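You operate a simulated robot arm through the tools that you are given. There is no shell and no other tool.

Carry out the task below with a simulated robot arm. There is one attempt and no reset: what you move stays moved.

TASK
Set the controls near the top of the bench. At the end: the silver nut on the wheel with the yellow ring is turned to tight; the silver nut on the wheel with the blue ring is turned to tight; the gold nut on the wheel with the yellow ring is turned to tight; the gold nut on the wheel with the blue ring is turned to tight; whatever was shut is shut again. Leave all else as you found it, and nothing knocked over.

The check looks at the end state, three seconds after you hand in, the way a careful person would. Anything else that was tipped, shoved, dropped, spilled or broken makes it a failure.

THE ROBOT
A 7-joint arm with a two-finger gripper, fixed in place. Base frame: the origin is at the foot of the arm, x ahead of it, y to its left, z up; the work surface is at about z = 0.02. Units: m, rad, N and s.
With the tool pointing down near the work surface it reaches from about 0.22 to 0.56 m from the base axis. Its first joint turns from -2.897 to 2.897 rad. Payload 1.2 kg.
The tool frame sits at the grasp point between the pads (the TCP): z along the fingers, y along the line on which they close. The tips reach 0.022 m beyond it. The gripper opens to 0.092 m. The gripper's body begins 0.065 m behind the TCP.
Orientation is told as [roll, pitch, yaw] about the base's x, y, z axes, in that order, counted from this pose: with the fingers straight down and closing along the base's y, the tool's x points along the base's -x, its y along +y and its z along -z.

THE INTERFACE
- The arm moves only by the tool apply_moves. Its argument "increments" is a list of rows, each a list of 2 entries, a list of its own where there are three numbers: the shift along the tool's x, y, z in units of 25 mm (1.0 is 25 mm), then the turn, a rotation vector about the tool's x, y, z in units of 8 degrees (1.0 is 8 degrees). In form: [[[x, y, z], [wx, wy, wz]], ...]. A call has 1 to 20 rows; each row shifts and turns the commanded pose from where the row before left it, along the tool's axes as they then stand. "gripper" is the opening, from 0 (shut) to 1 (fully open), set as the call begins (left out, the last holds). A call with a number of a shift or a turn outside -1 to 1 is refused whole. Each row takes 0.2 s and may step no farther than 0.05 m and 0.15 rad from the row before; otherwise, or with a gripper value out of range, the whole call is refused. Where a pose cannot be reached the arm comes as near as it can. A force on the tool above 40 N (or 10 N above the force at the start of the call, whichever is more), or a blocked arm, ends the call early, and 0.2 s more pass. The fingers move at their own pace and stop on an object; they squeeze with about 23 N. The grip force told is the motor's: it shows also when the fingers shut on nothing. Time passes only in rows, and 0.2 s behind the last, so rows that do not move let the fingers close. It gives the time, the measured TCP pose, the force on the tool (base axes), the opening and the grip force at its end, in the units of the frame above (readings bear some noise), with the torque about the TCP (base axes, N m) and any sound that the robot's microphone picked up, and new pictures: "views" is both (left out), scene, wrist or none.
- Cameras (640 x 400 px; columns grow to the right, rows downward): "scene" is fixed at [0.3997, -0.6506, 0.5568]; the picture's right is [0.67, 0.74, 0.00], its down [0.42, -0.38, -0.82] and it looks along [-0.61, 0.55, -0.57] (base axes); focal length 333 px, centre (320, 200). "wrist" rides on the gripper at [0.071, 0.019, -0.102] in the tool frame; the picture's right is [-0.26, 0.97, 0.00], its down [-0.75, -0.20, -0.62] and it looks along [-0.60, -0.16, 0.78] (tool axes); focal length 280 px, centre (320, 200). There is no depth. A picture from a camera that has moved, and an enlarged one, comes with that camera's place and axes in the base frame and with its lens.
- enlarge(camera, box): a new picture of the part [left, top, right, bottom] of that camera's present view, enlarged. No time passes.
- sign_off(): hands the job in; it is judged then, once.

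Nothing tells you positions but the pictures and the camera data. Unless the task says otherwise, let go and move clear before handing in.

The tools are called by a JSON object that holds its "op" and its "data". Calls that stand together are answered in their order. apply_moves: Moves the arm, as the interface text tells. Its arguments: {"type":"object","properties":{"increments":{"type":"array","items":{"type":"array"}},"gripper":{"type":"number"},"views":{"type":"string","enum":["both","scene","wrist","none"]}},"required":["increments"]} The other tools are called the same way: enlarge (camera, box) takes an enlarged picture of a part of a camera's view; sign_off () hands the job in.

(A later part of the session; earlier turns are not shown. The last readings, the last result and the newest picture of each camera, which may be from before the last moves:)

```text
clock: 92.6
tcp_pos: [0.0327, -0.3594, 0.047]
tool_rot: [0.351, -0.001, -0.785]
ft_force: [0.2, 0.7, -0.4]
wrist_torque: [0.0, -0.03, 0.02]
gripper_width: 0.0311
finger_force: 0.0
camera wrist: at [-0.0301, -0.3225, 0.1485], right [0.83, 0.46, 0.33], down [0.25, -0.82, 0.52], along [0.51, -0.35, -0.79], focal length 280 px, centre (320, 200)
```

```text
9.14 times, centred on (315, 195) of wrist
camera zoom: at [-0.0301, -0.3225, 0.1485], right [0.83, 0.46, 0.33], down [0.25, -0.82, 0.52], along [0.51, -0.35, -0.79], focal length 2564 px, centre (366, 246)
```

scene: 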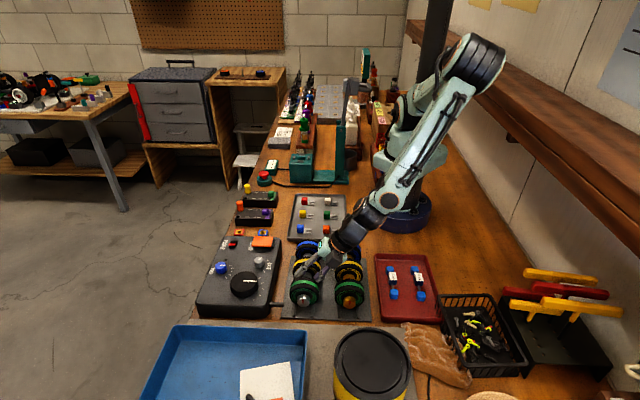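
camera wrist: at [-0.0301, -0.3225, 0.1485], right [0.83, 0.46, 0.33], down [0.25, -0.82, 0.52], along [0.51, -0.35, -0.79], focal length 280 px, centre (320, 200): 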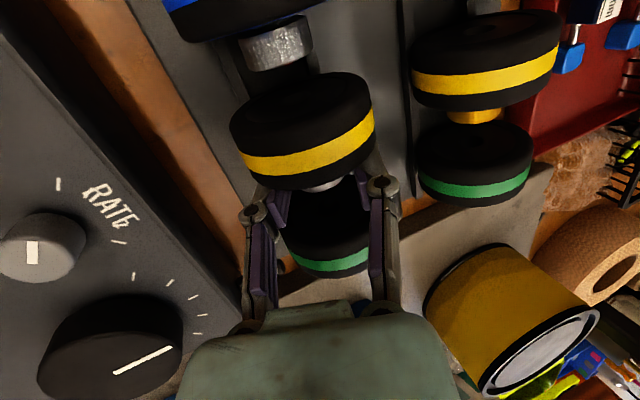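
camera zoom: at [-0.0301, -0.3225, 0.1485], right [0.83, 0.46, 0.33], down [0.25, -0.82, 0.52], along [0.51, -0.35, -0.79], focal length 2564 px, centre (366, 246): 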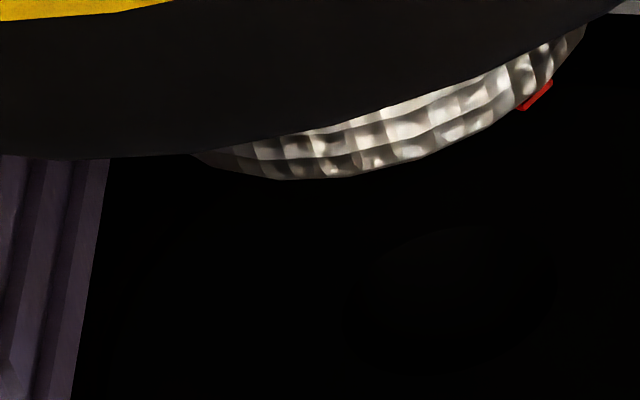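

The facet corners have shifted by half a facet, so the wheel is spinning along with its nut on the rails; the wheel needs to be held. I'll try pressing the wheel down onto its rails while turning, starting by gripping and pressing to feel the force.

{"op": "apply_moves", "data": {"increments": [[[0, 0, 0], [0, 0, 0]], [[0, 0, 0], [0, 0, 0]], [[0, 0, 0], [0, 0, 0]], [[0, -0.0068, 0.0188], [0, 0, 0]], [[0, 0, 0], [0, 0, 0]]], "gripper": 0, "views": "none"}}

{"op": "apply_moves", "data": {"increments": [[[0, -0.0068, 0.0188], [0, 0, 0]], [[0, 0, 0], [0, 0, 0]]], "views": "none"}}

{"op": "apply_moves", "data": {"increments": [[[0, -0.0068, 0.0188], [0, 0, 0]], [[0, 0, 0], [0, 0, 0]]], "views": "none"}}

```text
clock: 93.8
tcp_pos: [0.0327, -0.3594, 0.0476]
tool_rot: [0.35, 0.0, -0.785]
ft_force: [-1.6, 0.9, 7.7]
wrist_torque: [0.26, 0.05, 0.03]
gripper_width: 0.0223
finger_force: 21.9
```

```text
clock: 94.4
tcp_pos: [0.0325, -0.3603, 0.0455]
tool_rot: [0.349, -0.002, -0.786]
ft_force: [-0.2, -0.6, 12.6]
wrist_torque: [0.31, 0.06, 0.01]
gripper_width: 0.022
finger_force: 22.8
```

```text
clock: 95.0
tcp_pos: [0.033, -0.36, 0.0452]
tool_rot: [0.348, -0.001, -0.785]
ft_force: [1.7, -1.4, 13.5]
wrist_torque: [0.23, -0.03, -0.01]
gripper_width: 0.0224
finger_force: 23.0
```

Pressing reaches about 13 N, and the moment confirms the wheel is a loose body on the rails. I'll now turn 12° while pressing and check whether the wheel stays put this time.

{"op": "enlarge", "data": {"camera": "wrist", "box": [226, 150, 290, 190]}}

{"op": "apply_moves", "data": {"increments": [[[0, 0.028, 0.001], [0.5, 0, 0]], [[0, 0.028, 0.001], [0.5, 0, 0]], [[0, 0, 0], [0, 0, 0]]], "views": "wrist"}}

{"op": "enlarge", "data": {"camera": "wrist", "box": [226, 150, 290, 190]}}

```text
10.00 times, centred on (258, 170) of wrist
camera zoom: at [-0.03, -0.3226, 0.1469], right [0.83, 0.46, 0.33], down [0.25, -0.82, 0.52], along [0.51, -0.35, -0.79], focal length 2804 px, centre (940, 500)
```

zoom: 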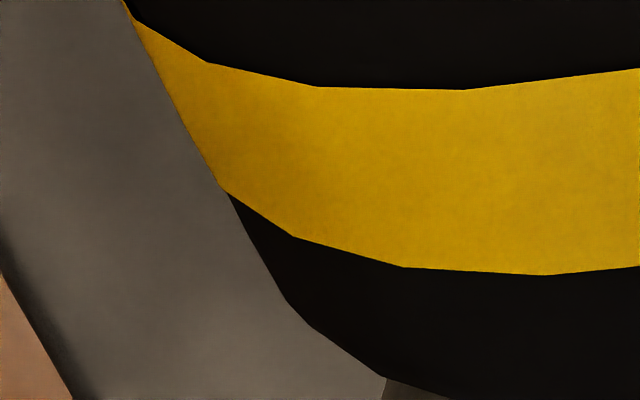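

```text
clock: 95.8
tcp_pos: [0.0331, -0.3582, 0.0439]
tool_rot: [0.209, 0.002, -0.786]
ft_force: [-0.2, 0.8, 0.4]
wrist_torque: [-0.03, 0.02, 0.0]
gripper_width: 0.0223
finger_force: 23.2
camera wrist: at [-0.0194, -0.3111, 0.1484], right [0.85, 0.48, 0.2], down [0.3, -0.77, 0.57], along [0.43, -0.42, -0.8], focal length 280 px, centre (320, 200)
```

wrist: 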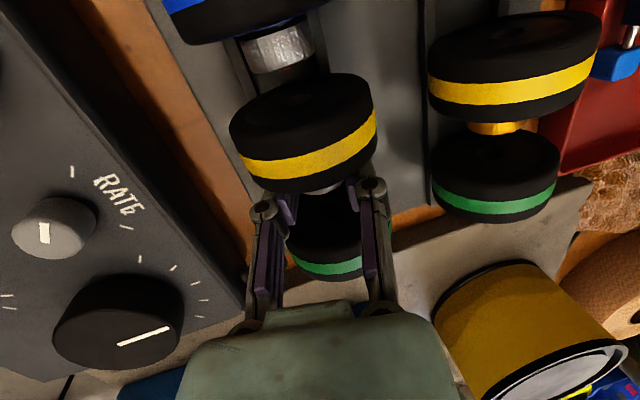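

```text
10.00 times, centred on (258, 170) of wrist
camera zoom: at [-0.0194, -0.3111, 0.1484], right [0.85, 0.48, 0.2], down [0.3, -0.77, 0.57], along [0.43, -0.42, -0.8], focal length 2804 px, centre (940, 500)
```

zoom: 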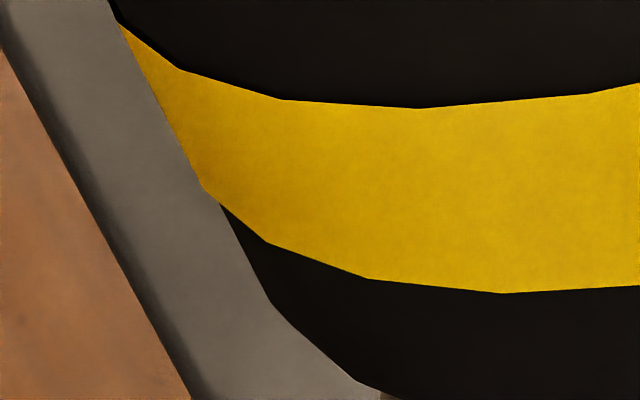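

The pressing force vanished during that turn, and the wheel lagged by about half of the 8°. I'll press down again here and watch the force at each small step.

{"op": "apply_moves", "data": {"increments": [[[0, -0.0042, 0.0196], [0, 0, 0]], [[0, 0, 0], [0, 0, 0]]], "views": "none"}}

{"op": "apply_moves", "data": {"increments": [[[0, -0.0042, 0.0196], [0, 0, 0]], [[0, 0, 0], [0, 0, 0]]], "views": "none"}}

{"op": "apply_moves", "data": {"increments": [[[0, 0.028, 0.001], [0.5, 0, 0]], [[0, 0, 0], [0, 0, 0]]], "views": "none"}}

```text
clock: 96.4
tcp_pos: [0.0317, -0.3582, 0.045]
tool_rot: [0.21, 0.0, -0.785]
ft_force: [-0.5, 2.0, 7.5]
wrist_torque: [0.17, 0.02, -0.02]
gripper_width: 0.0225
finger_force: 23.1
```

```text
clock: 97.0
tcp_pos: [0.0316, -0.3587, 0.0448]
tool_rot: [0.209, 0.001, -0.786]
ft_force: [-1.6, 2.2, 11.8]
wrist_torque: [0.24, 0.03, -0.07]
gripper_width: 0.0222
finger_force: 23.4
```

```text
clock: 97.6
tcp_pos: [0.0336, -0.3593, 0.0431]
tool_rot: [0.139, 0.001, -0.785]
ft_force: [-0.2, 0.3, -0.5]
wrist_torque: [-0.02, 0.0, -0.02]
gripper_width: 0.0225
finger_force: 22.4
```

Each time I turn while pressing, the press slips away, so the joint between nut and wheel resists firmly now. It may already be tight relative to its wheel, so I'll compare the mark-to-facet phase of this wheel with an untouched one. First I'll release and rise straight up to the earlier hover.

{"op": "apply_moves", "data": {"increments": [[[0, 0, 0], [0, 0, 0]], [[0, 0, 0], [0, 0, 0]], [[0, 0.0557, 0.0039], [1, 0, 0]], [[0, 0, -0.4], [0, 0, 0]], [[0, 0, -0.9], [0, 0, 0]], [[0, 0, -0.9], [0, 0, 0]], [[0, 0, -0.8], [0, 0, 0]], [[0, 0, 0], [0, 0, 0]]], "gripper": 0.45, "views": "both"}}

{"op": "enlarge", "data": {"camera": "wrist", "box": [260, 40, 400, 180]}}

{"op": "enlarge", "data": {"camera": "wrist", "box": [280, 60, 350, 105]}}

{"op": "enlarge", "data": {"camera": "scene", "box": [280, 225, 370, 315]}}

```text
clock: 99.4
tcp_pos: [0.0342, -0.3575, 0.1197]
tool_rot: [-0.001, 0.0, -0.784]
ft_force: [-0.2, -0.6, 0.7]
wrist_torque: [0.03, -0.02, 0.0]
gripper_width: 0.0414
finger_force: 0.2
camera wrist: at [-0.0024, -0.2949, 0.221], right [0.87, 0.5, 0.0], down [0.39, -0.68, 0.62], along [0.31, -0.54, -0.78], focal length 280 px, centre (320, 200)
```

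scene: 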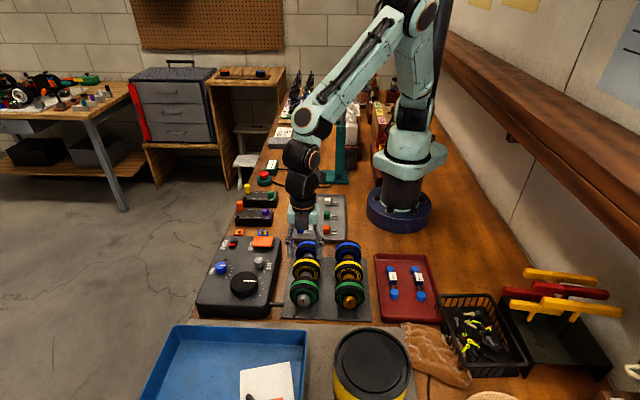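
wrist: 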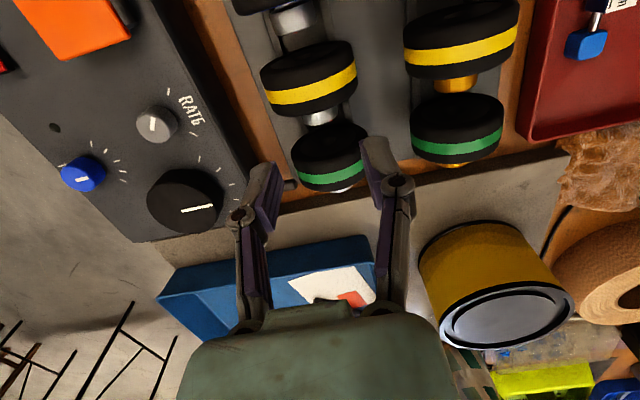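

```text
2.86 times, centred on (330, 110) of wrist
camera zoom: at [-0.0024, -0.2949, 0.221], right [0.87, 0.5, 0.0], down [0.39, -0.68, 0.62], along [0.31, -0.54, -0.78], focal length 801 px, centre (291, 457)
```

zoom: 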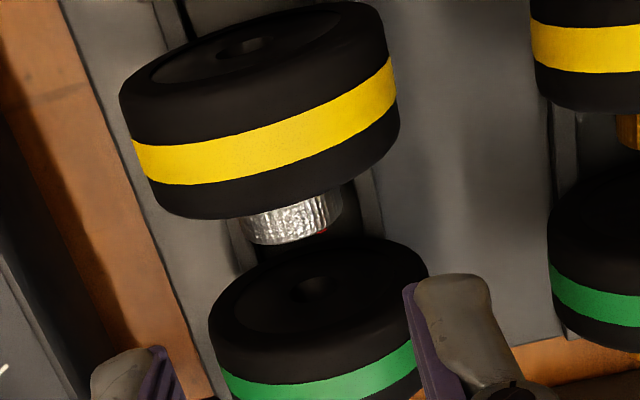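

```text
8.89 times, centred on (315, 82) of wrist
camera zoom: at [-0.0024, -0.2949, 0.221], right [0.87, 0.5, 0.0], down [0.39, -0.68, 0.62], along [0.31, -0.54, -0.78], focal length 2492 px, centre (364, 1244)
```

zoom: 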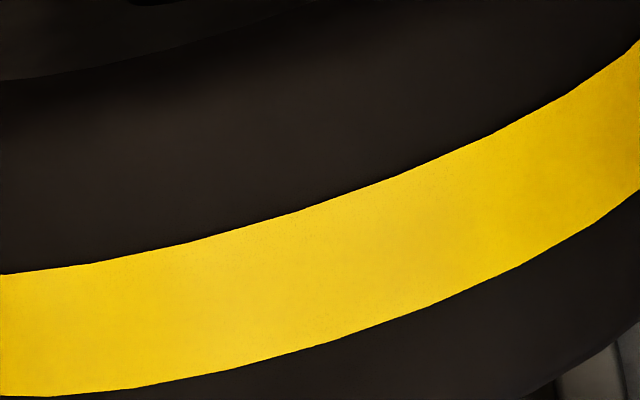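

```text
4.44 times, centred on (325, 270) of scene
camera zoom: at [0.3997, -0.6506, 0.5568], right [0.67, 0.74, 0.0], down [0.42, -0.38, -0.82], along [-0.61, 0.55, -0.57], focal length 1478 px, centre (298, -111)
```

zoom: 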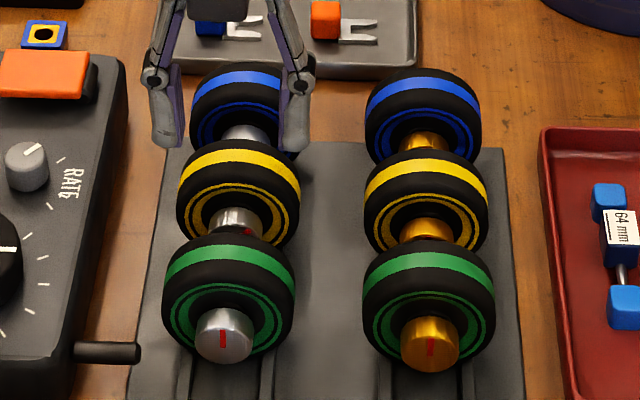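

The mark now shows at the upper right (about 53° past a full turn). I'll zoom on the tyre edge and nut here, then do the same above the untouched blue wheel at the same relative pose to compare.

{"op": "enlarge", "data": {"camera": "wrist", "box": [255, 75, 365, 135]}}

{"op": "enlarge", "data": {"camera": "wrist", "box": [310, 95, 350, 120]}}

{"op": "apply_moves", "data": {"increments": [[[0.7, 0, 0], [0, 0, 0]], [[0.7, 0, 0], [0, 0, 0]], [[0.72, 0, 0], [0, 0, 0]], [[0, 0, 0], [0, 0, 0]]], "views": "wrist"}}

{"op": "enlarge", "data": {"camera": "wrist", "box": [255, 75, 365, 135]}}

{"op": "enlarge", "data": {"camera": "wrist", "box": [310, 95, 350, 120]}}

{"op": "enlarge", "data": {"camera": "wrist", "box": [260, 40, 400, 180]}}

```text
5.82 times, centred on (310, 105) of wrist
camera zoom: at [-0.0024, -0.2949, 0.221], right [0.87, 0.5, 0.0], down [0.39, -0.68, 0.62], along [0.31, -0.54, -0.78], focal length 1631 px, centre (378, 753)
```

zoom: 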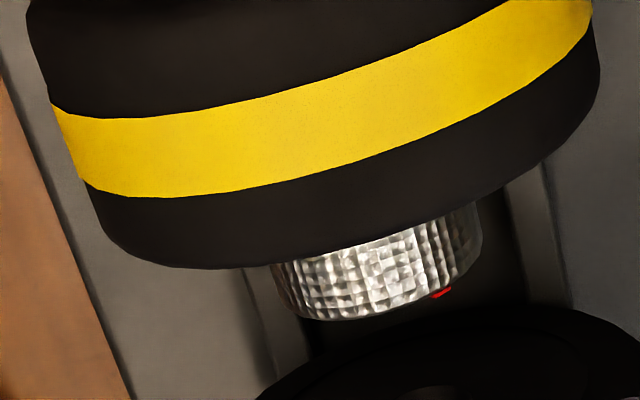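

```text
16.00 times, centred on (330, 108) of wrist
camera zoom: at [-0.0024, -0.2949, 0.221], right [0.87, 0.5, 0.0], down [0.39, -0.68, 0.62], along [0.31, -0.54, -0.78], focal length 4486 px, centre (160, 1680)
```

zoom: 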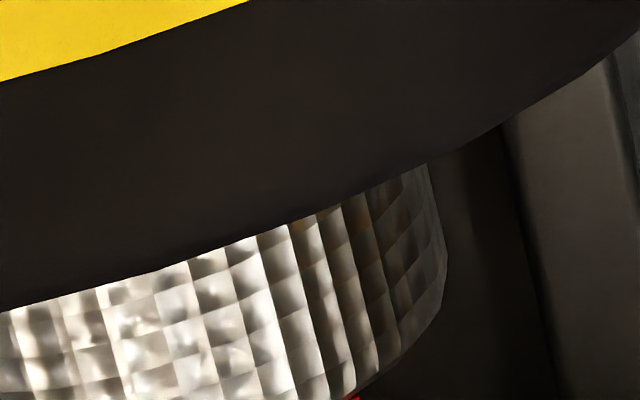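

```text
clock: 100.4
tcp_pos: [-0.0023, -0.3193, 0.1179]
tool_rot: [0.003, 0.0, -0.785]
ft_force: [0.2, -0.4, -0.2]
wrist_torque: [0.01, 0.01, 0.01]
gripper_width: 0.0415
finger_force: 0.0
camera wrist: at [-0.04, -0.258, 0.2205], right [0.87, 0.5, 0.0], down [0.39, -0.68, 0.63], along [0.31, -0.54, -0.78], focal length 280 px, centre (320, 200)
```

wrist: 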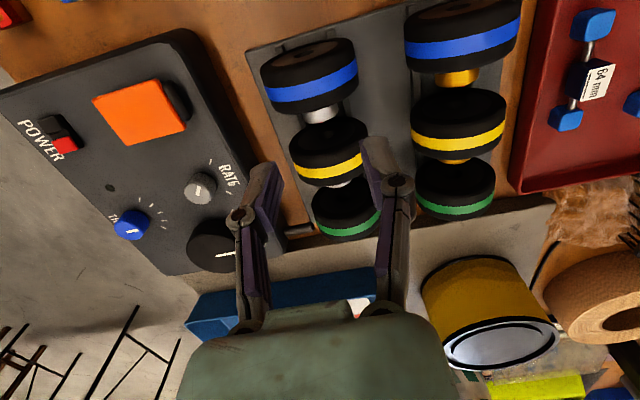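

```text
5.82 times, centred on (310, 105) of wrist
camera zoom: at [-0.04, -0.258, 0.2205], right [0.87, 0.5, 0.0], down [0.39, -0.68, 0.63], along [0.31, -0.54, -0.78], focal length 1631 px, centre (378, 753)
```

zoom: 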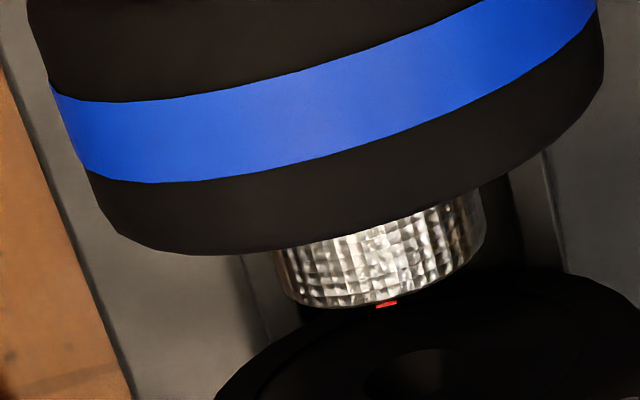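

```text
16.00 times, centred on (330, 108) of wrist
camera zoom: at [-0.04, -0.258, 0.2205], right [0.87, 0.5, 0.0], down [0.39, -0.68, 0.63], along [0.31, -0.54, -0.78], focal length 4486 px, centre (160, 1680)
```

zoom: 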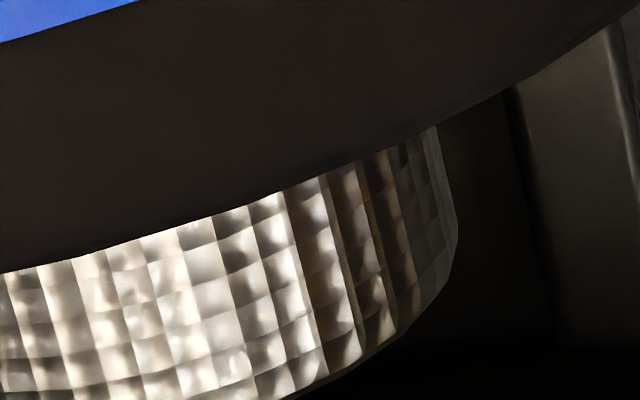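

```text
2.86 times, centred on (330, 110) of wrist
camera zoom: at [-0.04, -0.258, 0.2205], right [0.87, 0.5, 0.0], down [0.39, -0.68, 0.63], along [0.31, -0.54, -0.78], focal length 801 px, centre (291, 457)
```

zoom: 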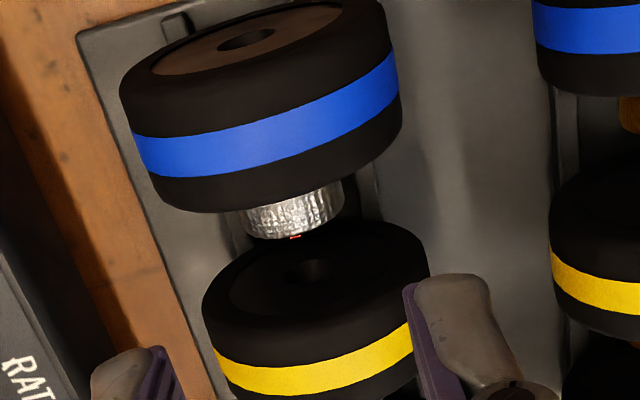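

Both nuts stick out the same amount. I'll take matching high zooms of the facet corners: blue (untouched) now, then yellow.

{"op": "enlarge", "data": {"camera": "wrist", "box": [255, 80, 319, 120]}}

{"op": "enlarge", "data": {"camera": "wrist", "box": [300, 65, 364, 105]}}

{"op": "apply_moves", "data": {"increments": [[[-0.7, 0, 0], [0, 0, 0]], [[-0.7, 0, 0], [0, 0, 0]], [[-0.72, 0, 0], [0, 0, 0]], [[0, 0, 0], [0, 0, 0]]], "views": "wrist"}}

{"op": "enlarge", "data": {"camera": "wrist", "box": [255, 80, 319, 120]}}

{"op": "enlarge", "data": {"camera": "wrist", "box": [300, 65, 364, 105]}}

```text
10.00 times, centred on (287, 100) of wrist
camera zoom: at [-0.04, -0.258, 0.2205], right [0.87, 0.5, 0.0], down [0.39, -0.68, 0.63], along [0.31, -0.54, -0.78], focal length 2804 px, centre (650, 1200)
```

zoom: 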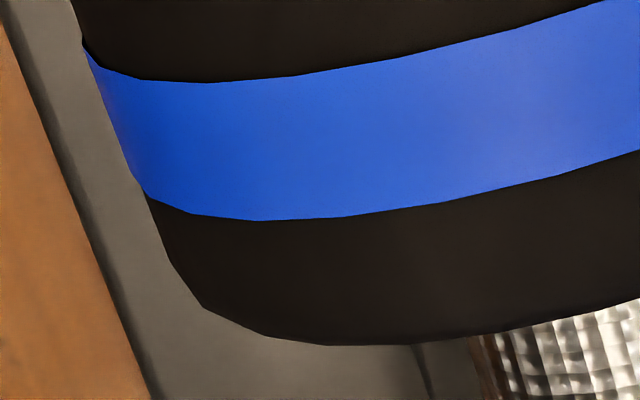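

```text
10.00 times, centred on (332, 85) of wrist
camera zoom: at [-0.04, -0.258, 0.2205], right [0.87, 0.5, 0.0], down [0.39, -0.68, 0.63], along [0.31, -0.54, -0.78], focal length 2804 px, centre (200, 1350)
```

zoom: 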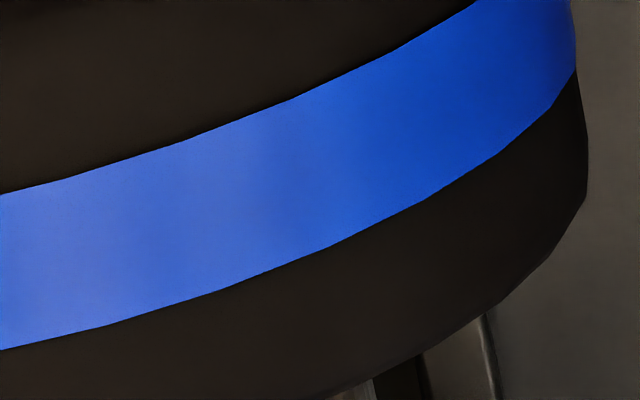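

```text
clock: 101.4
tcp_pos: [0.0347, -0.3575, 0.1191]
tool_rot: [0.001, 0.002, -0.785]
ft_force: [1.3, 0.3, 0.5]
wrist_torque: [-0.02, -0.01, 0.0]
gripper_width: 0.0413
finger_force: 0.0
camera wrist: at [-0.0021, -0.2954, 0.2205], right [0.87, 0.5, 0.0], down [0.39, -0.68, 0.62], along [0.31, -0.54, -0.78], focal length 280 px, centre (320, 200)
```

wrist: 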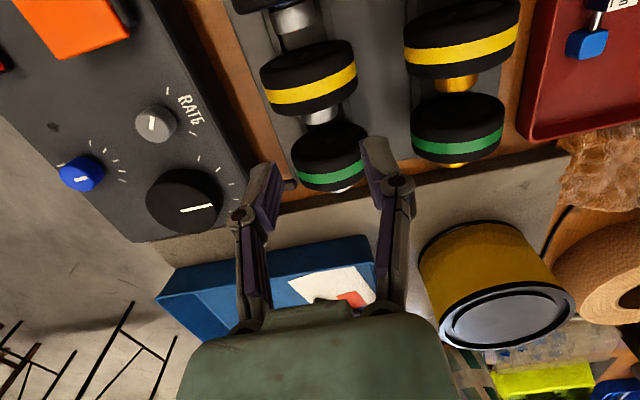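

```text
10.00 times, centred on (287, 100) of wrist
camera zoom: at [-0.0021, -0.2954, 0.2205], right [0.87, 0.5, 0.0], down [0.39, -0.68, 0.62], along [0.31, -0.54, -0.78], focal length 2804 px, centre (650, 1200)
```

zoom: 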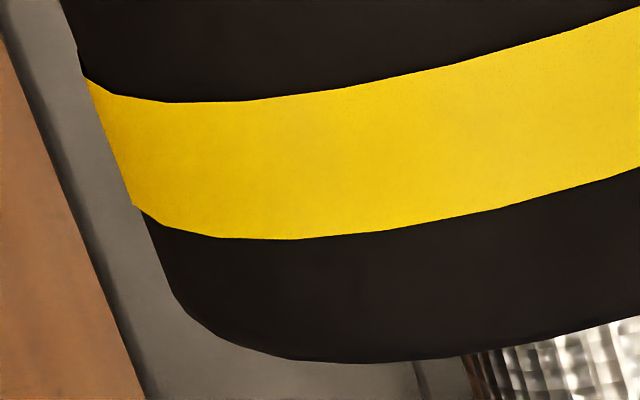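

```text
10.00 times, centred on (332, 85) of wrist
camera zoom: at [-0.0021, -0.2954, 0.2205], right [0.87, 0.5, 0.0], down [0.39, -0.68, 0.62], along [0.31, -0.54, -0.78], focal length 2804 px, centre (200, 1350)
```

zoom: 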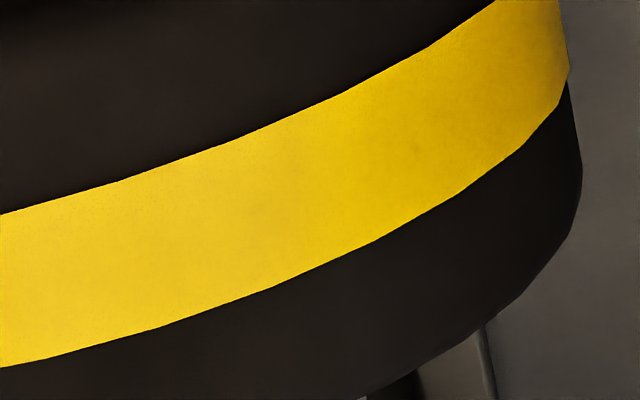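

Analysis: the wheels are loose on the rails (yellow slid about 3 mm back), and the yellow nut has turned relative to its wheel by an unknown amount. To learn how a fresh nut behaves, I'll go to the silver-blue nut and turn it in small monitored steps.

{"op": "apply_moves", "data": {"increments": [[[0.77, 0.01, 0], [0, 0, 0]], [[0.77, 0.01, 0], [0, 0, 0]], [[0.768, 0, 0], [0, 0, 0]], [[0, 0, 0.9], [0, 0, 0]], [[0, 0, 0.9], [0, 0, 0]], [[0, 0, 0.7], [0, 0, 0]], [[0, 0, 0.44], [0, 0, 0]], [[0, 0, 0], [0, 0, 0]]], "gripper": 0.5, "views": "both"}}

{"op": "enlarge", "data": {"camera": "wrist", "box": [220, 60, 440, 240]}}

{"op": "enlarge", "data": {"camera": "scene", "box": [280, 225, 370, 315]}}

```text
clock: 103.2
tcp_pos: [-0.0054, -0.3163, 0.0463]
tool_rot: [0.001, 0.0, -0.785]
ft_force: [-0.4, -0.2, -0.4]
wrist_torque: [-0.01, 0.01, 0.0]
gripper_width: 0.0456
finger_force: 0.2
camera wrist: at [-0.0432, -0.2539, 0.1474], right [0.87, 0.5, 0.0], down [0.39, -0.68, 0.63], along [0.31, -0.54, -0.78], focal length 280 px, centre (320, 200)
```

scene: 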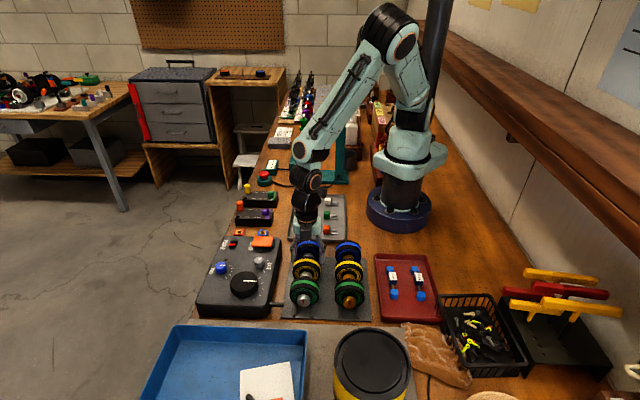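
wrist: 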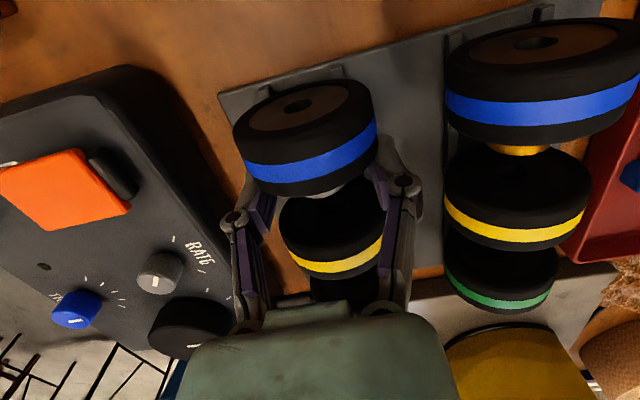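

```text
2.22 times, centred on (330, 150) of wrist
camera zoom: at [-0.0432, -0.2539, 0.1474], right [0.87, 0.5, 0.0], down [0.39, -0.68, 0.63], along [0.31, -0.54, -0.78], focal length 623 px, centre (298, 311)
```

zoom: 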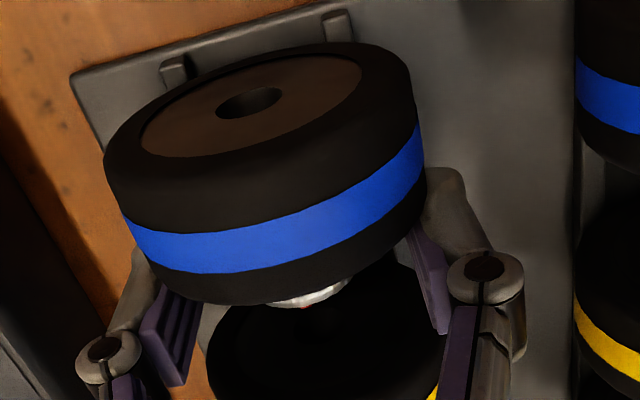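

```text
4.44 times, centred on (325, 270) of scene
camera zoom: at [0.3997, -0.6506, 0.5568], right [0.67, 0.74, 0.0], down [0.42, -0.38, -0.82], along [-0.61, 0.55, -0.57], focal length 1478 px, centre (298, -111)
```

zoom: 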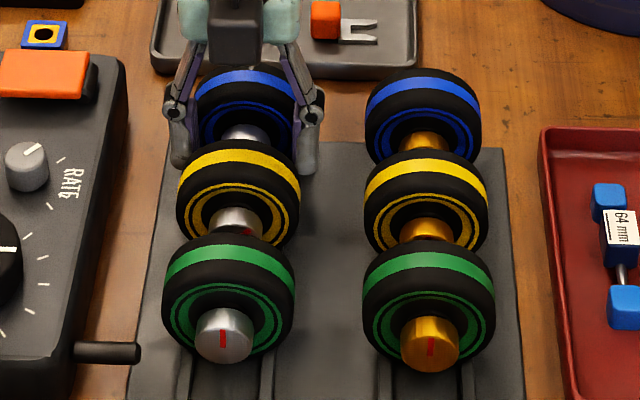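

Positioned at the silver-blue nut. I'll take reference zooms of facets and mark, then close and look at the forces.

{"op": "enlarge", "data": {"camera": "wrist", "box": [226, 150, 290, 190]}}

{"op": "enlarge", "data": {"camera": "wrist", "box": [285, 175, 355, 215]}}

{"op": "apply_moves", "data": {"increments": [[[0, 0, 0], [0, 0, 0]], [[0, 0, 0], [0, 0, 0]], [[0, 0, 0], [0, 0, 0]]], "gripper": 0, "views": "wrist"}}

{"op": "enlarge", "data": {"camera": "wrist", "box": [226, 150, 290, 190]}}

{"op": "enlarge", "data": {"camera": "wrist", "box": [285, 175, 355, 215]}}

```text
10.00 times, centred on (258, 170) of wrist
camera zoom: at [-0.0432, -0.2539, 0.1474], right [0.87, 0.5, 0.0], down [0.39, -0.68, 0.63], along [0.31, -0.54, -0.78], focal length 2804 px, centre (940, 500)
```

zoom: 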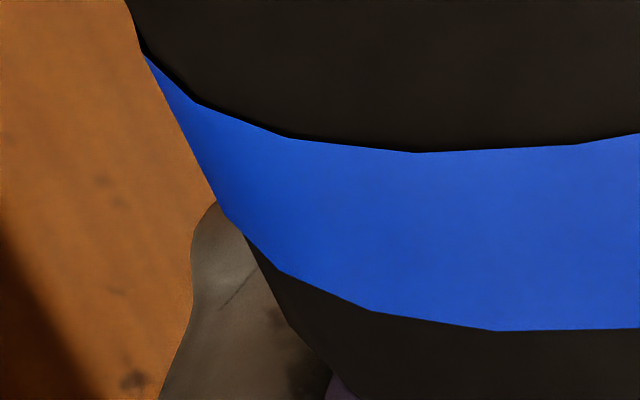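

```text
9.14 times, centred on (320, 195) of wrist
camera zoom: at [-0.0432, -0.2539, 0.1474], right [0.87, 0.5, 0.0], down [0.39, -0.68, 0.63], along [0.31, -0.54, -0.78], focal length 2564 px, centre (320, 246)
```

zoom: 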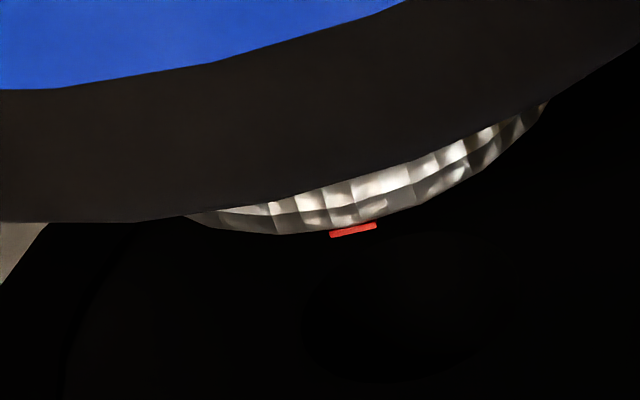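

```text
clock: 104.0
tcp_pos: [-0.0073, -0.3179, 0.0456]
tool_rot: [-0.001, 0.001, -0.785]
ft_force: [0.7, -1.5, 2.2]
wrist_torque: [-0.01, 0.04, -0.05]
gripper_width: 0.0226
finger_force: 23.1
camera wrist: at [-0.0432, -0.2539, 0.1477], right [0.87, 0.5, 0.0], down [0.39, -0.68, 0.63], along [0.31, -0.54, -0.78], focal length 280 px, centre (320, 200)
```

wrist: 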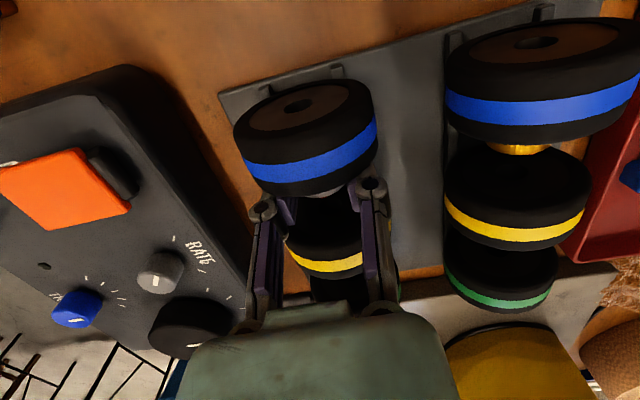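

```text
10.00 times, centred on (258, 170) of wrist
camera zoom: at [-0.0432, -0.2539, 0.1477], right [0.87, 0.5, 0.0], down [0.39, -0.68, 0.63], along [0.31, -0.54, -0.78], focal length 2804 px, centre (940, 500)
```

zoom: 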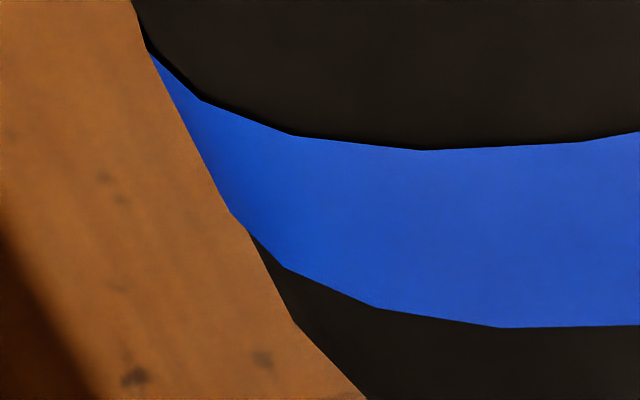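

```text
9.14 times, centred on (320, 195) of wrist
camera zoom: at [-0.0432, -0.2539, 0.1477], right [0.87, 0.5, 0.0], down [0.39, -0.68, 0.63], along [0.31, -0.54, -0.78], focal length 2564 px, centre (320, 246)
```

zoom: 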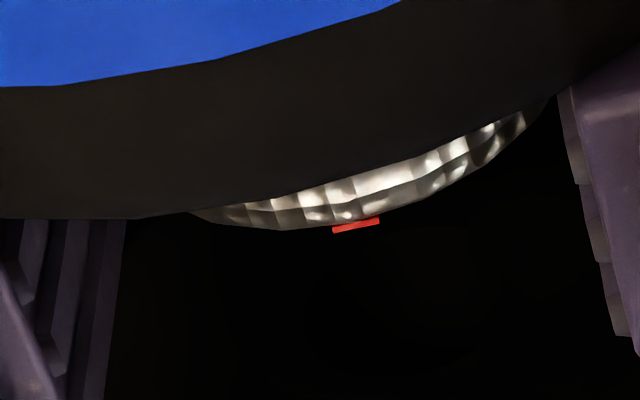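

Closing shifted the wheel only about 0.4 mm. Now I'll turn 8° and see whether the wheel lags behind the gripper.

{"op": "apply_moves", "data": {"increments": [[[0, 0.028, 0.001], [0.5, 0, 0]], [[0, 0.028, 0.001], [0.5, 0, 0]], [[0, 0, 0], [0, 0, 0]]], "views": "wrist"}}

{"op": "enlarge", "data": {"camera": "wrist", "box": [226, 150, 290, 190]}}

{"op": "enlarge", "data": {"camera": "wrist", "box": [285, 175, 355, 215]}}

```text
clock: 104.8
tcp_pos: [-0.0053, -0.3158, 0.0458]
tool_rot: [-0.139, 0.0, -0.785]
ft_force: [-0.2, -1.0, 1.1]
wrist_torque: [-0.03, 0.01, 0.0]
gripper_width: 0.0231
finger_force: 23.6
camera wrist: at [-0.0322, -0.2428, 0.144], right [0.86, 0.49, -0.13], down [0.45, -0.61, 0.65], along [0.24, -0.62, -0.75], focal length 280 px, centre (320, 200)
```

wrist: 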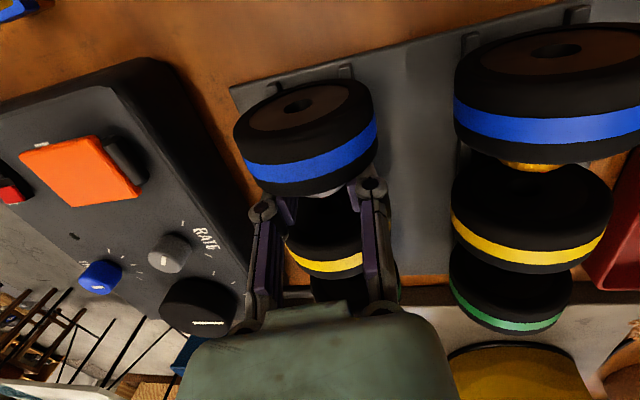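

```text
10.00 times, centred on (258, 170) of wrist
camera zoom: at [-0.0322, -0.2428, 0.144], right [0.86, 0.49, -0.13], down [0.45, -0.61, 0.65], along [0.24, -0.62, -0.75], focal length 2804 px, centre (940, 500)
```

zoom: 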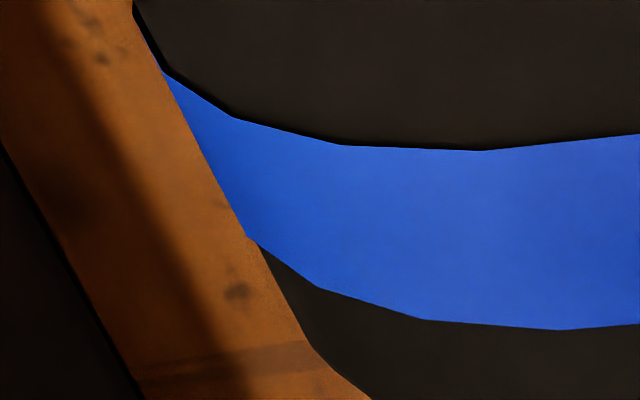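

```text
9.14 times, centred on (320, 195) of wrist
camera zoom: at [-0.0322, -0.2428, 0.144], right [0.86, 0.49, -0.13], down [0.45, -0.61, 0.65], along [0.24, -0.62, -0.75], focal length 2564 px, centre (320, 246)
```

zoom: 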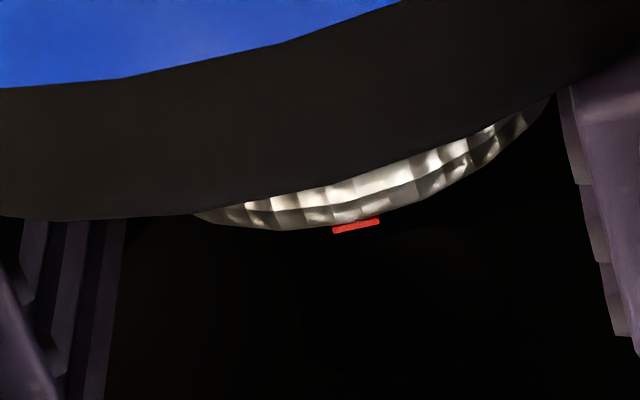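

The nut followed the gripper while the wheel stayed put, so a fresh nut does turn on its wheel; the yellow wheel began following only once its nut reached its stop. I'll continue the blue nut in 8° steps and watch for the wheel starting to follow.

{"op": "apply_moves", "data": {"increments": [[[0, 0.028, 0.001], [0.5, 0, 0]], [[0, 0.028, 0.001], [0.5, 0, 0]], [[0, 0, 0], [0, 0, 0]]], "views": "wrist"}}

{"op": "enlarge", "data": {"camera": "wrist", "box": [226, 150, 290, 190]}}

{"op": "apply_moves", "data": {"increments": [[[0, 0.028, 0.001], [0.5, 0, 0]], [[0, 0.028, 0.001], [0.5, 0, 0]], [[0, 0, 0], [0, 0, 0]]], "views": "wrist"}}

{"op": "enlarge", "data": {"camera": "wrist", "box": [226, 150, 290, 190]}}

{"op": "enlarge", "data": {"camera": "wrist", "box": [285, 175, 355, 215]}}

```text
clock: 105.6
tcp_pos: [-0.0041, -0.3146, 0.0462]
tool_rot: [-0.28, 0.001, -0.786]
ft_force: [-2.1, -0.5, 5.5]
wrist_torque: [0.04, 0.14, 0.02]
gripper_width: 0.023
finger_force: 22.7
camera wrist: at [-0.0215, -0.2324, 0.1379], right [0.84, 0.47, -0.27], down [0.52, -0.55, 0.66], along [0.16, -0.69, -0.71], focal length 280 px, centre (320, 200)
```

wrist: 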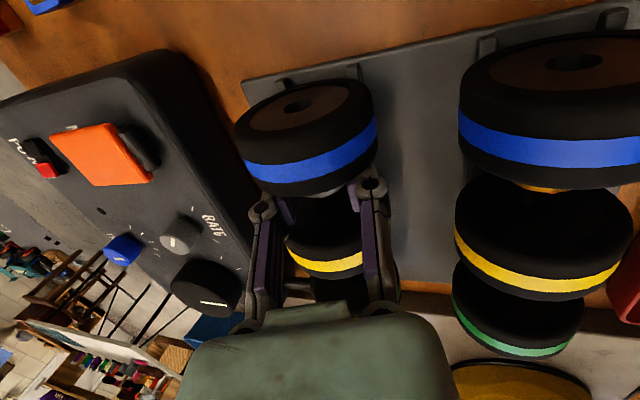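

```text
10.00 times, centred on (258, 170) of wrist
camera zoom: at [-0.0215, -0.2324, 0.1379], right [0.84, 0.47, -0.27], down [0.52, -0.55, 0.66], along [0.16, -0.69, -0.71], focal length 2804 px, centre (940, 500)
```

zoom: 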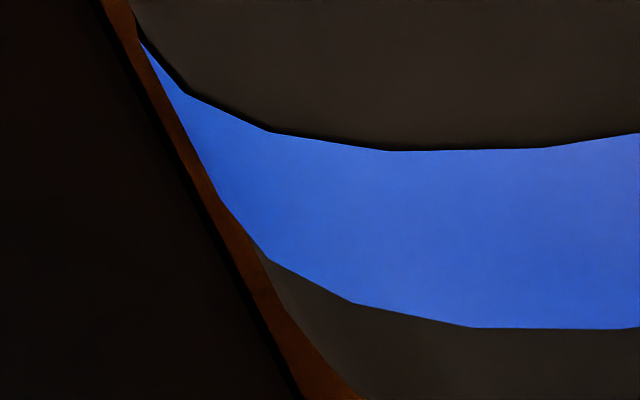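

```text
clock: 106.4
tcp_pos: [-0.0015, -0.3134, 0.0444]
tool_rot: [-0.419, 0.0, -0.786]
ft_force: [-0.8, -1.4, 3.3]
wrist_torque: [0.0, 0.03, 0.04]
gripper_width: 0.0231
finger_force: 23.4
camera wrist: at [-0.0117, -0.2227, 0.13], right [0.81, 0.44, -0.39], down [0.58, -0.48, 0.65], along [0.1, -0.76, -0.65], focal length 280 px, centre (320, 200)
```

wrist: 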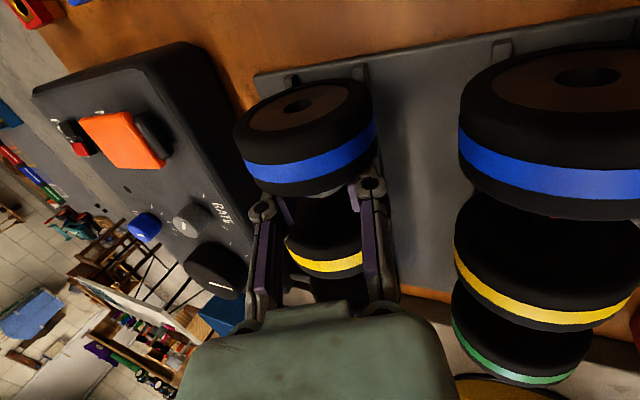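

```text
10.00 times, centred on (258, 170) of wrist
camera zoom: at [-0.0117, -0.2227, 0.13], right [0.81, 0.44, -0.39], down [0.58, -0.48, 0.65], along [0.1, -0.76, -0.65], focal length 2804 px, centre (940, 500)
```

zoom: 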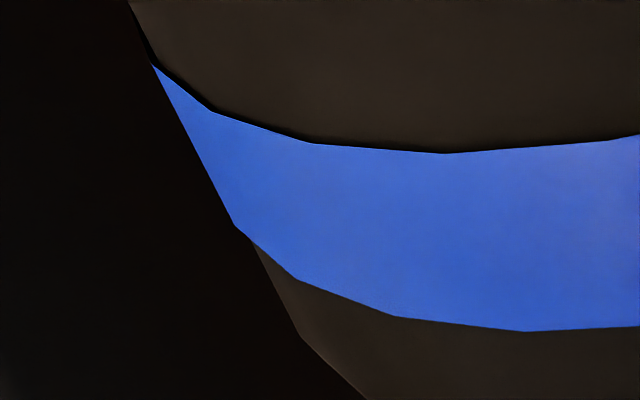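

```text
9.14 times, centred on (320, 195) of wrist
camera zoom: at [-0.0117, -0.2227, 0.13], right [0.81, 0.44, -0.39], down [0.58, -0.48, 0.65], along [0.1, -0.76, -0.65], focal length 2564 px, centre (320, 246)
```

zoom: 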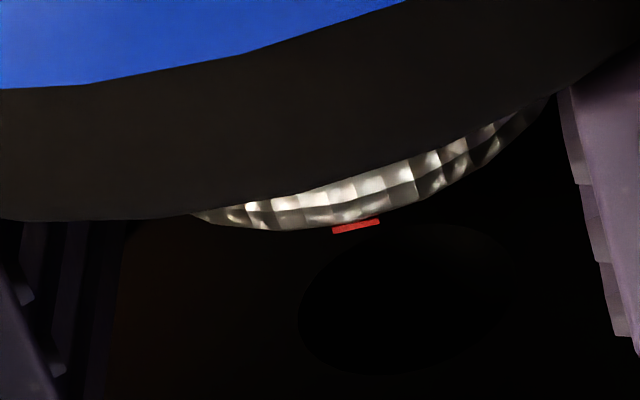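

Facet tracking shows the wheel is still fixed at 24° of nut turn. Continuing to 34°.

{"op": "apply_moves", "data": {"increments": [[[0, 0.028, 0.001], [0.5, 0, 0]], [[0, 0.028, 0.001], [0.5, 0, 0]], [[0, 0, 0], [0, 0, 0]]], "views": "wrist"}}

{"op": "enlarge", "data": {"camera": "wrist", "box": [226, 150, 290, 190]}}

{"op": "enlarge", "data": {"camera": "wrist", "box": [285, 175, 355, 215]}}

{"op": "enlarge", "data": {"camera": "scene", "box": [280, 210, 380, 290]}}

```text
clock: 107.2
tcp_pos: [-0.0019, -0.312, 0.0452]
tool_rot: [-0.558, 0.0, -0.785]
ft_force: [-0.2, -2.7, 4.1]
wrist_torque: [-0.07, 0.0, 0.03]
gripper_width: 0.023
finger_force: 23.0
camera wrist: at [-0.0029, -0.2138, 0.1203], right [0.76, 0.39, -0.51], down [0.64, -0.42, 0.64], along [0.04, -0.82, -0.57], focal length 280 px, centre (320, 200)
```

wrist: 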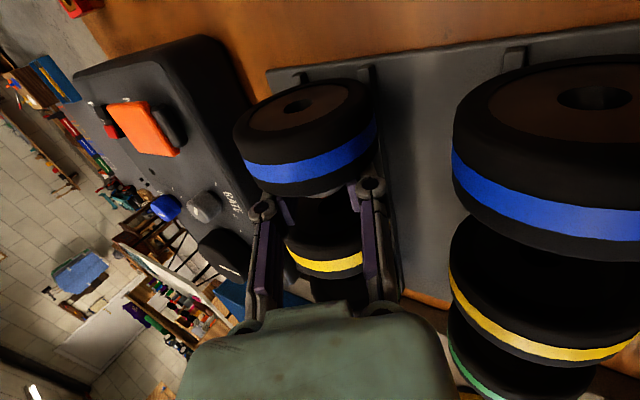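

```text
10.00 times, centred on (258, 170) of wrist
camera zoom: at [-0.0029, -0.2138, 0.1203], right [0.76, 0.39, -0.51], down [0.64, -0.42, 0.64], along [0.04, -0.82, -0.57], focal length 2804 px, centre (940, 500)
```

zoom: 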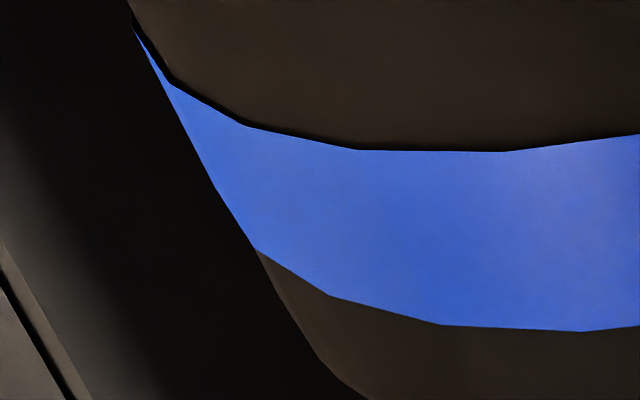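

```text
9.14 times, centred on (320, 195) of wrist
camera zoom: at [-0.0029, -0.2138, 0.1203], right [0.76, 0.39, -0.51], down [0.64, -0.42, 0.64], along [0.04, -0.82, -0.57], focal length 2564 px, centre (320, 246)
```

zoom: 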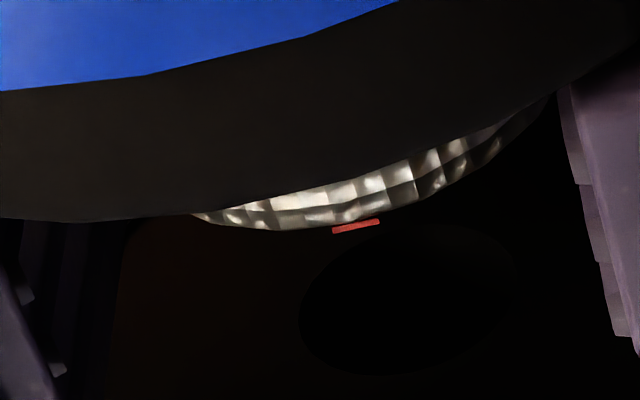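

```text
5.00 times, centred on (330, 250) of scene
camera zoom: at [0.3997, -0.6506, 0.5568], right [0.67, 0.74, 0.0], down [0.42, -0.38, -0.82], along [-0.61, 0.55, -0.57], focal length 1663 px, centre (270, -50)
```

zoom: 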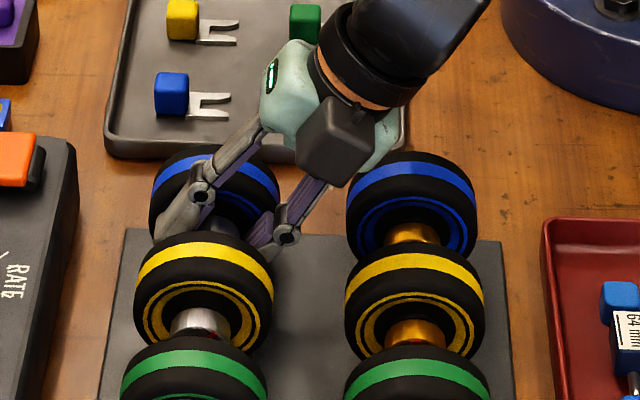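

The wheel is still static at 32°, with a gentle 3–5 N press holding it. The earlier trouble on yellow came from losing that press, so I'll keep a light press from now on. Releasing and swinging back for the next stroke on blue.

{"op": "apply_moves", "data": {"increments": [[[0, 0, 0], [0, 0, 0]], [[0, 0, 0], [0, 0, 0]], [[0, 0, -0.12], [0, 0, 0]], [[0, -0.0724, 0.0051], [-1, 0, 0]], [[0, -0.0724, 0.0051], [-1, 0, 0]], [[0, -0.0724, 0.0051], [-1, 0, 0]], [[0, -0.0724, 0.0051], [-1, 0, 0]], [[0, -0.0724, 0.0051], [-1, 0, 0]], [[0, -0.0724, 0.0051], [-1, 0, 0]], [[0, -0.0363, 0.0013], [-0.5, 0, 0]], [[0, 0, 0.12], [0, 0, 0]], [[0, 0, 0], [0, 0, 0]]], "gripper": 0.34, "views": "wrist"}}

{"op": "enlarge", "data": {"camera": "wrist", "box": [226, 150, 290, 190]}}

{"op": "enlarge", "data": {"camera": "wrist", "box": [285, 175, 355, 215]}}

{"op": "apply_moves", "data": {"increments": [[[0, 0, 0], [0, 0, 0]], [[0, 0, 0], [0, 0, 0]], [[0, 0, 0], [0, 0, 0]]], "gripper": 0, "views": "none"}}

```text
clock: 109.8
tcp_pos: [-0.0083, -0.3182, 0.045]
tool_rot: [0.351, -0.001, -0.784]
ft_force: [-0.4, -0.1, -0.4]
wrist_torque: [0.02, 0.03, 0.0]
gripper_width: 0.0315
finger_force: 0.0
camera wrist: at [-0.0707, -0.2814, 0.1474], right [0.83, 0.46, 0.33], down [0.25, -0.82, 0.52], along [0.51, -0.35, -0.79], focal length 280 px, centre (320, 200)
```

wrist: 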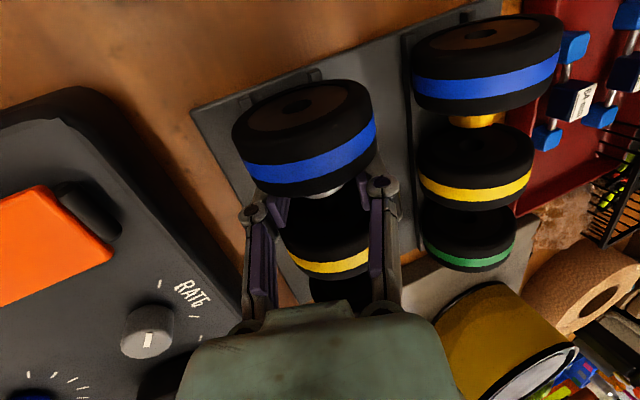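

```text
10.00 times, centred on (258, 170) of wrist
camera zoom: at [-0.0707, -0.2814, 0.1474], right [0.83, 0.46, 0.33], down [0.25, -0.82, 0.52], along [0.51, -0.35, -0.79], focal length 2804 px, centre (940, 500)
```

zoom: 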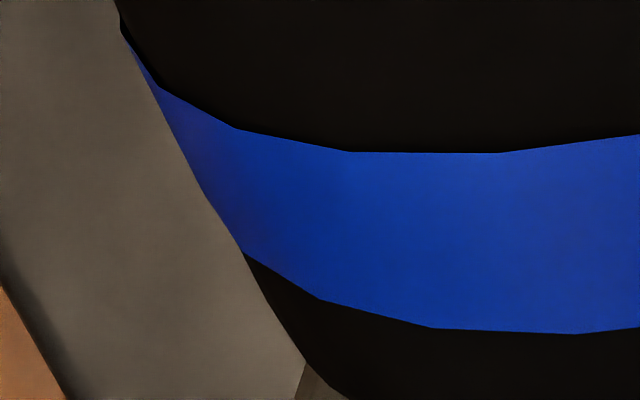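

```text
9.14 times, centred on (320, 195) of wrist
camera zoom: at [-0.0707, -0.2814, 0.1474], right [0.83, 0.46, 0.33], down [0.25, -0.82, 0.52], along [0.51, -0.35, -0.79], focal length 2564 px, centre (320, 246)
```

zoom: 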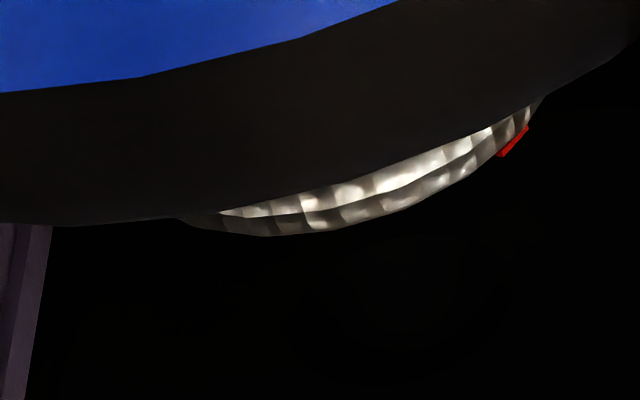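

```text
clock: 110.6
tcp_pos: [-0.0094, -0.3178, 0.045]
tool_rot: [0.349, -0.001, -0.785]
ft_force: [-1.3, 0.1, 2.5]
wrist_torque: [0.02, 0.05, 0.03]
gripper_width: 0.0221
finger_force: 23.2
```

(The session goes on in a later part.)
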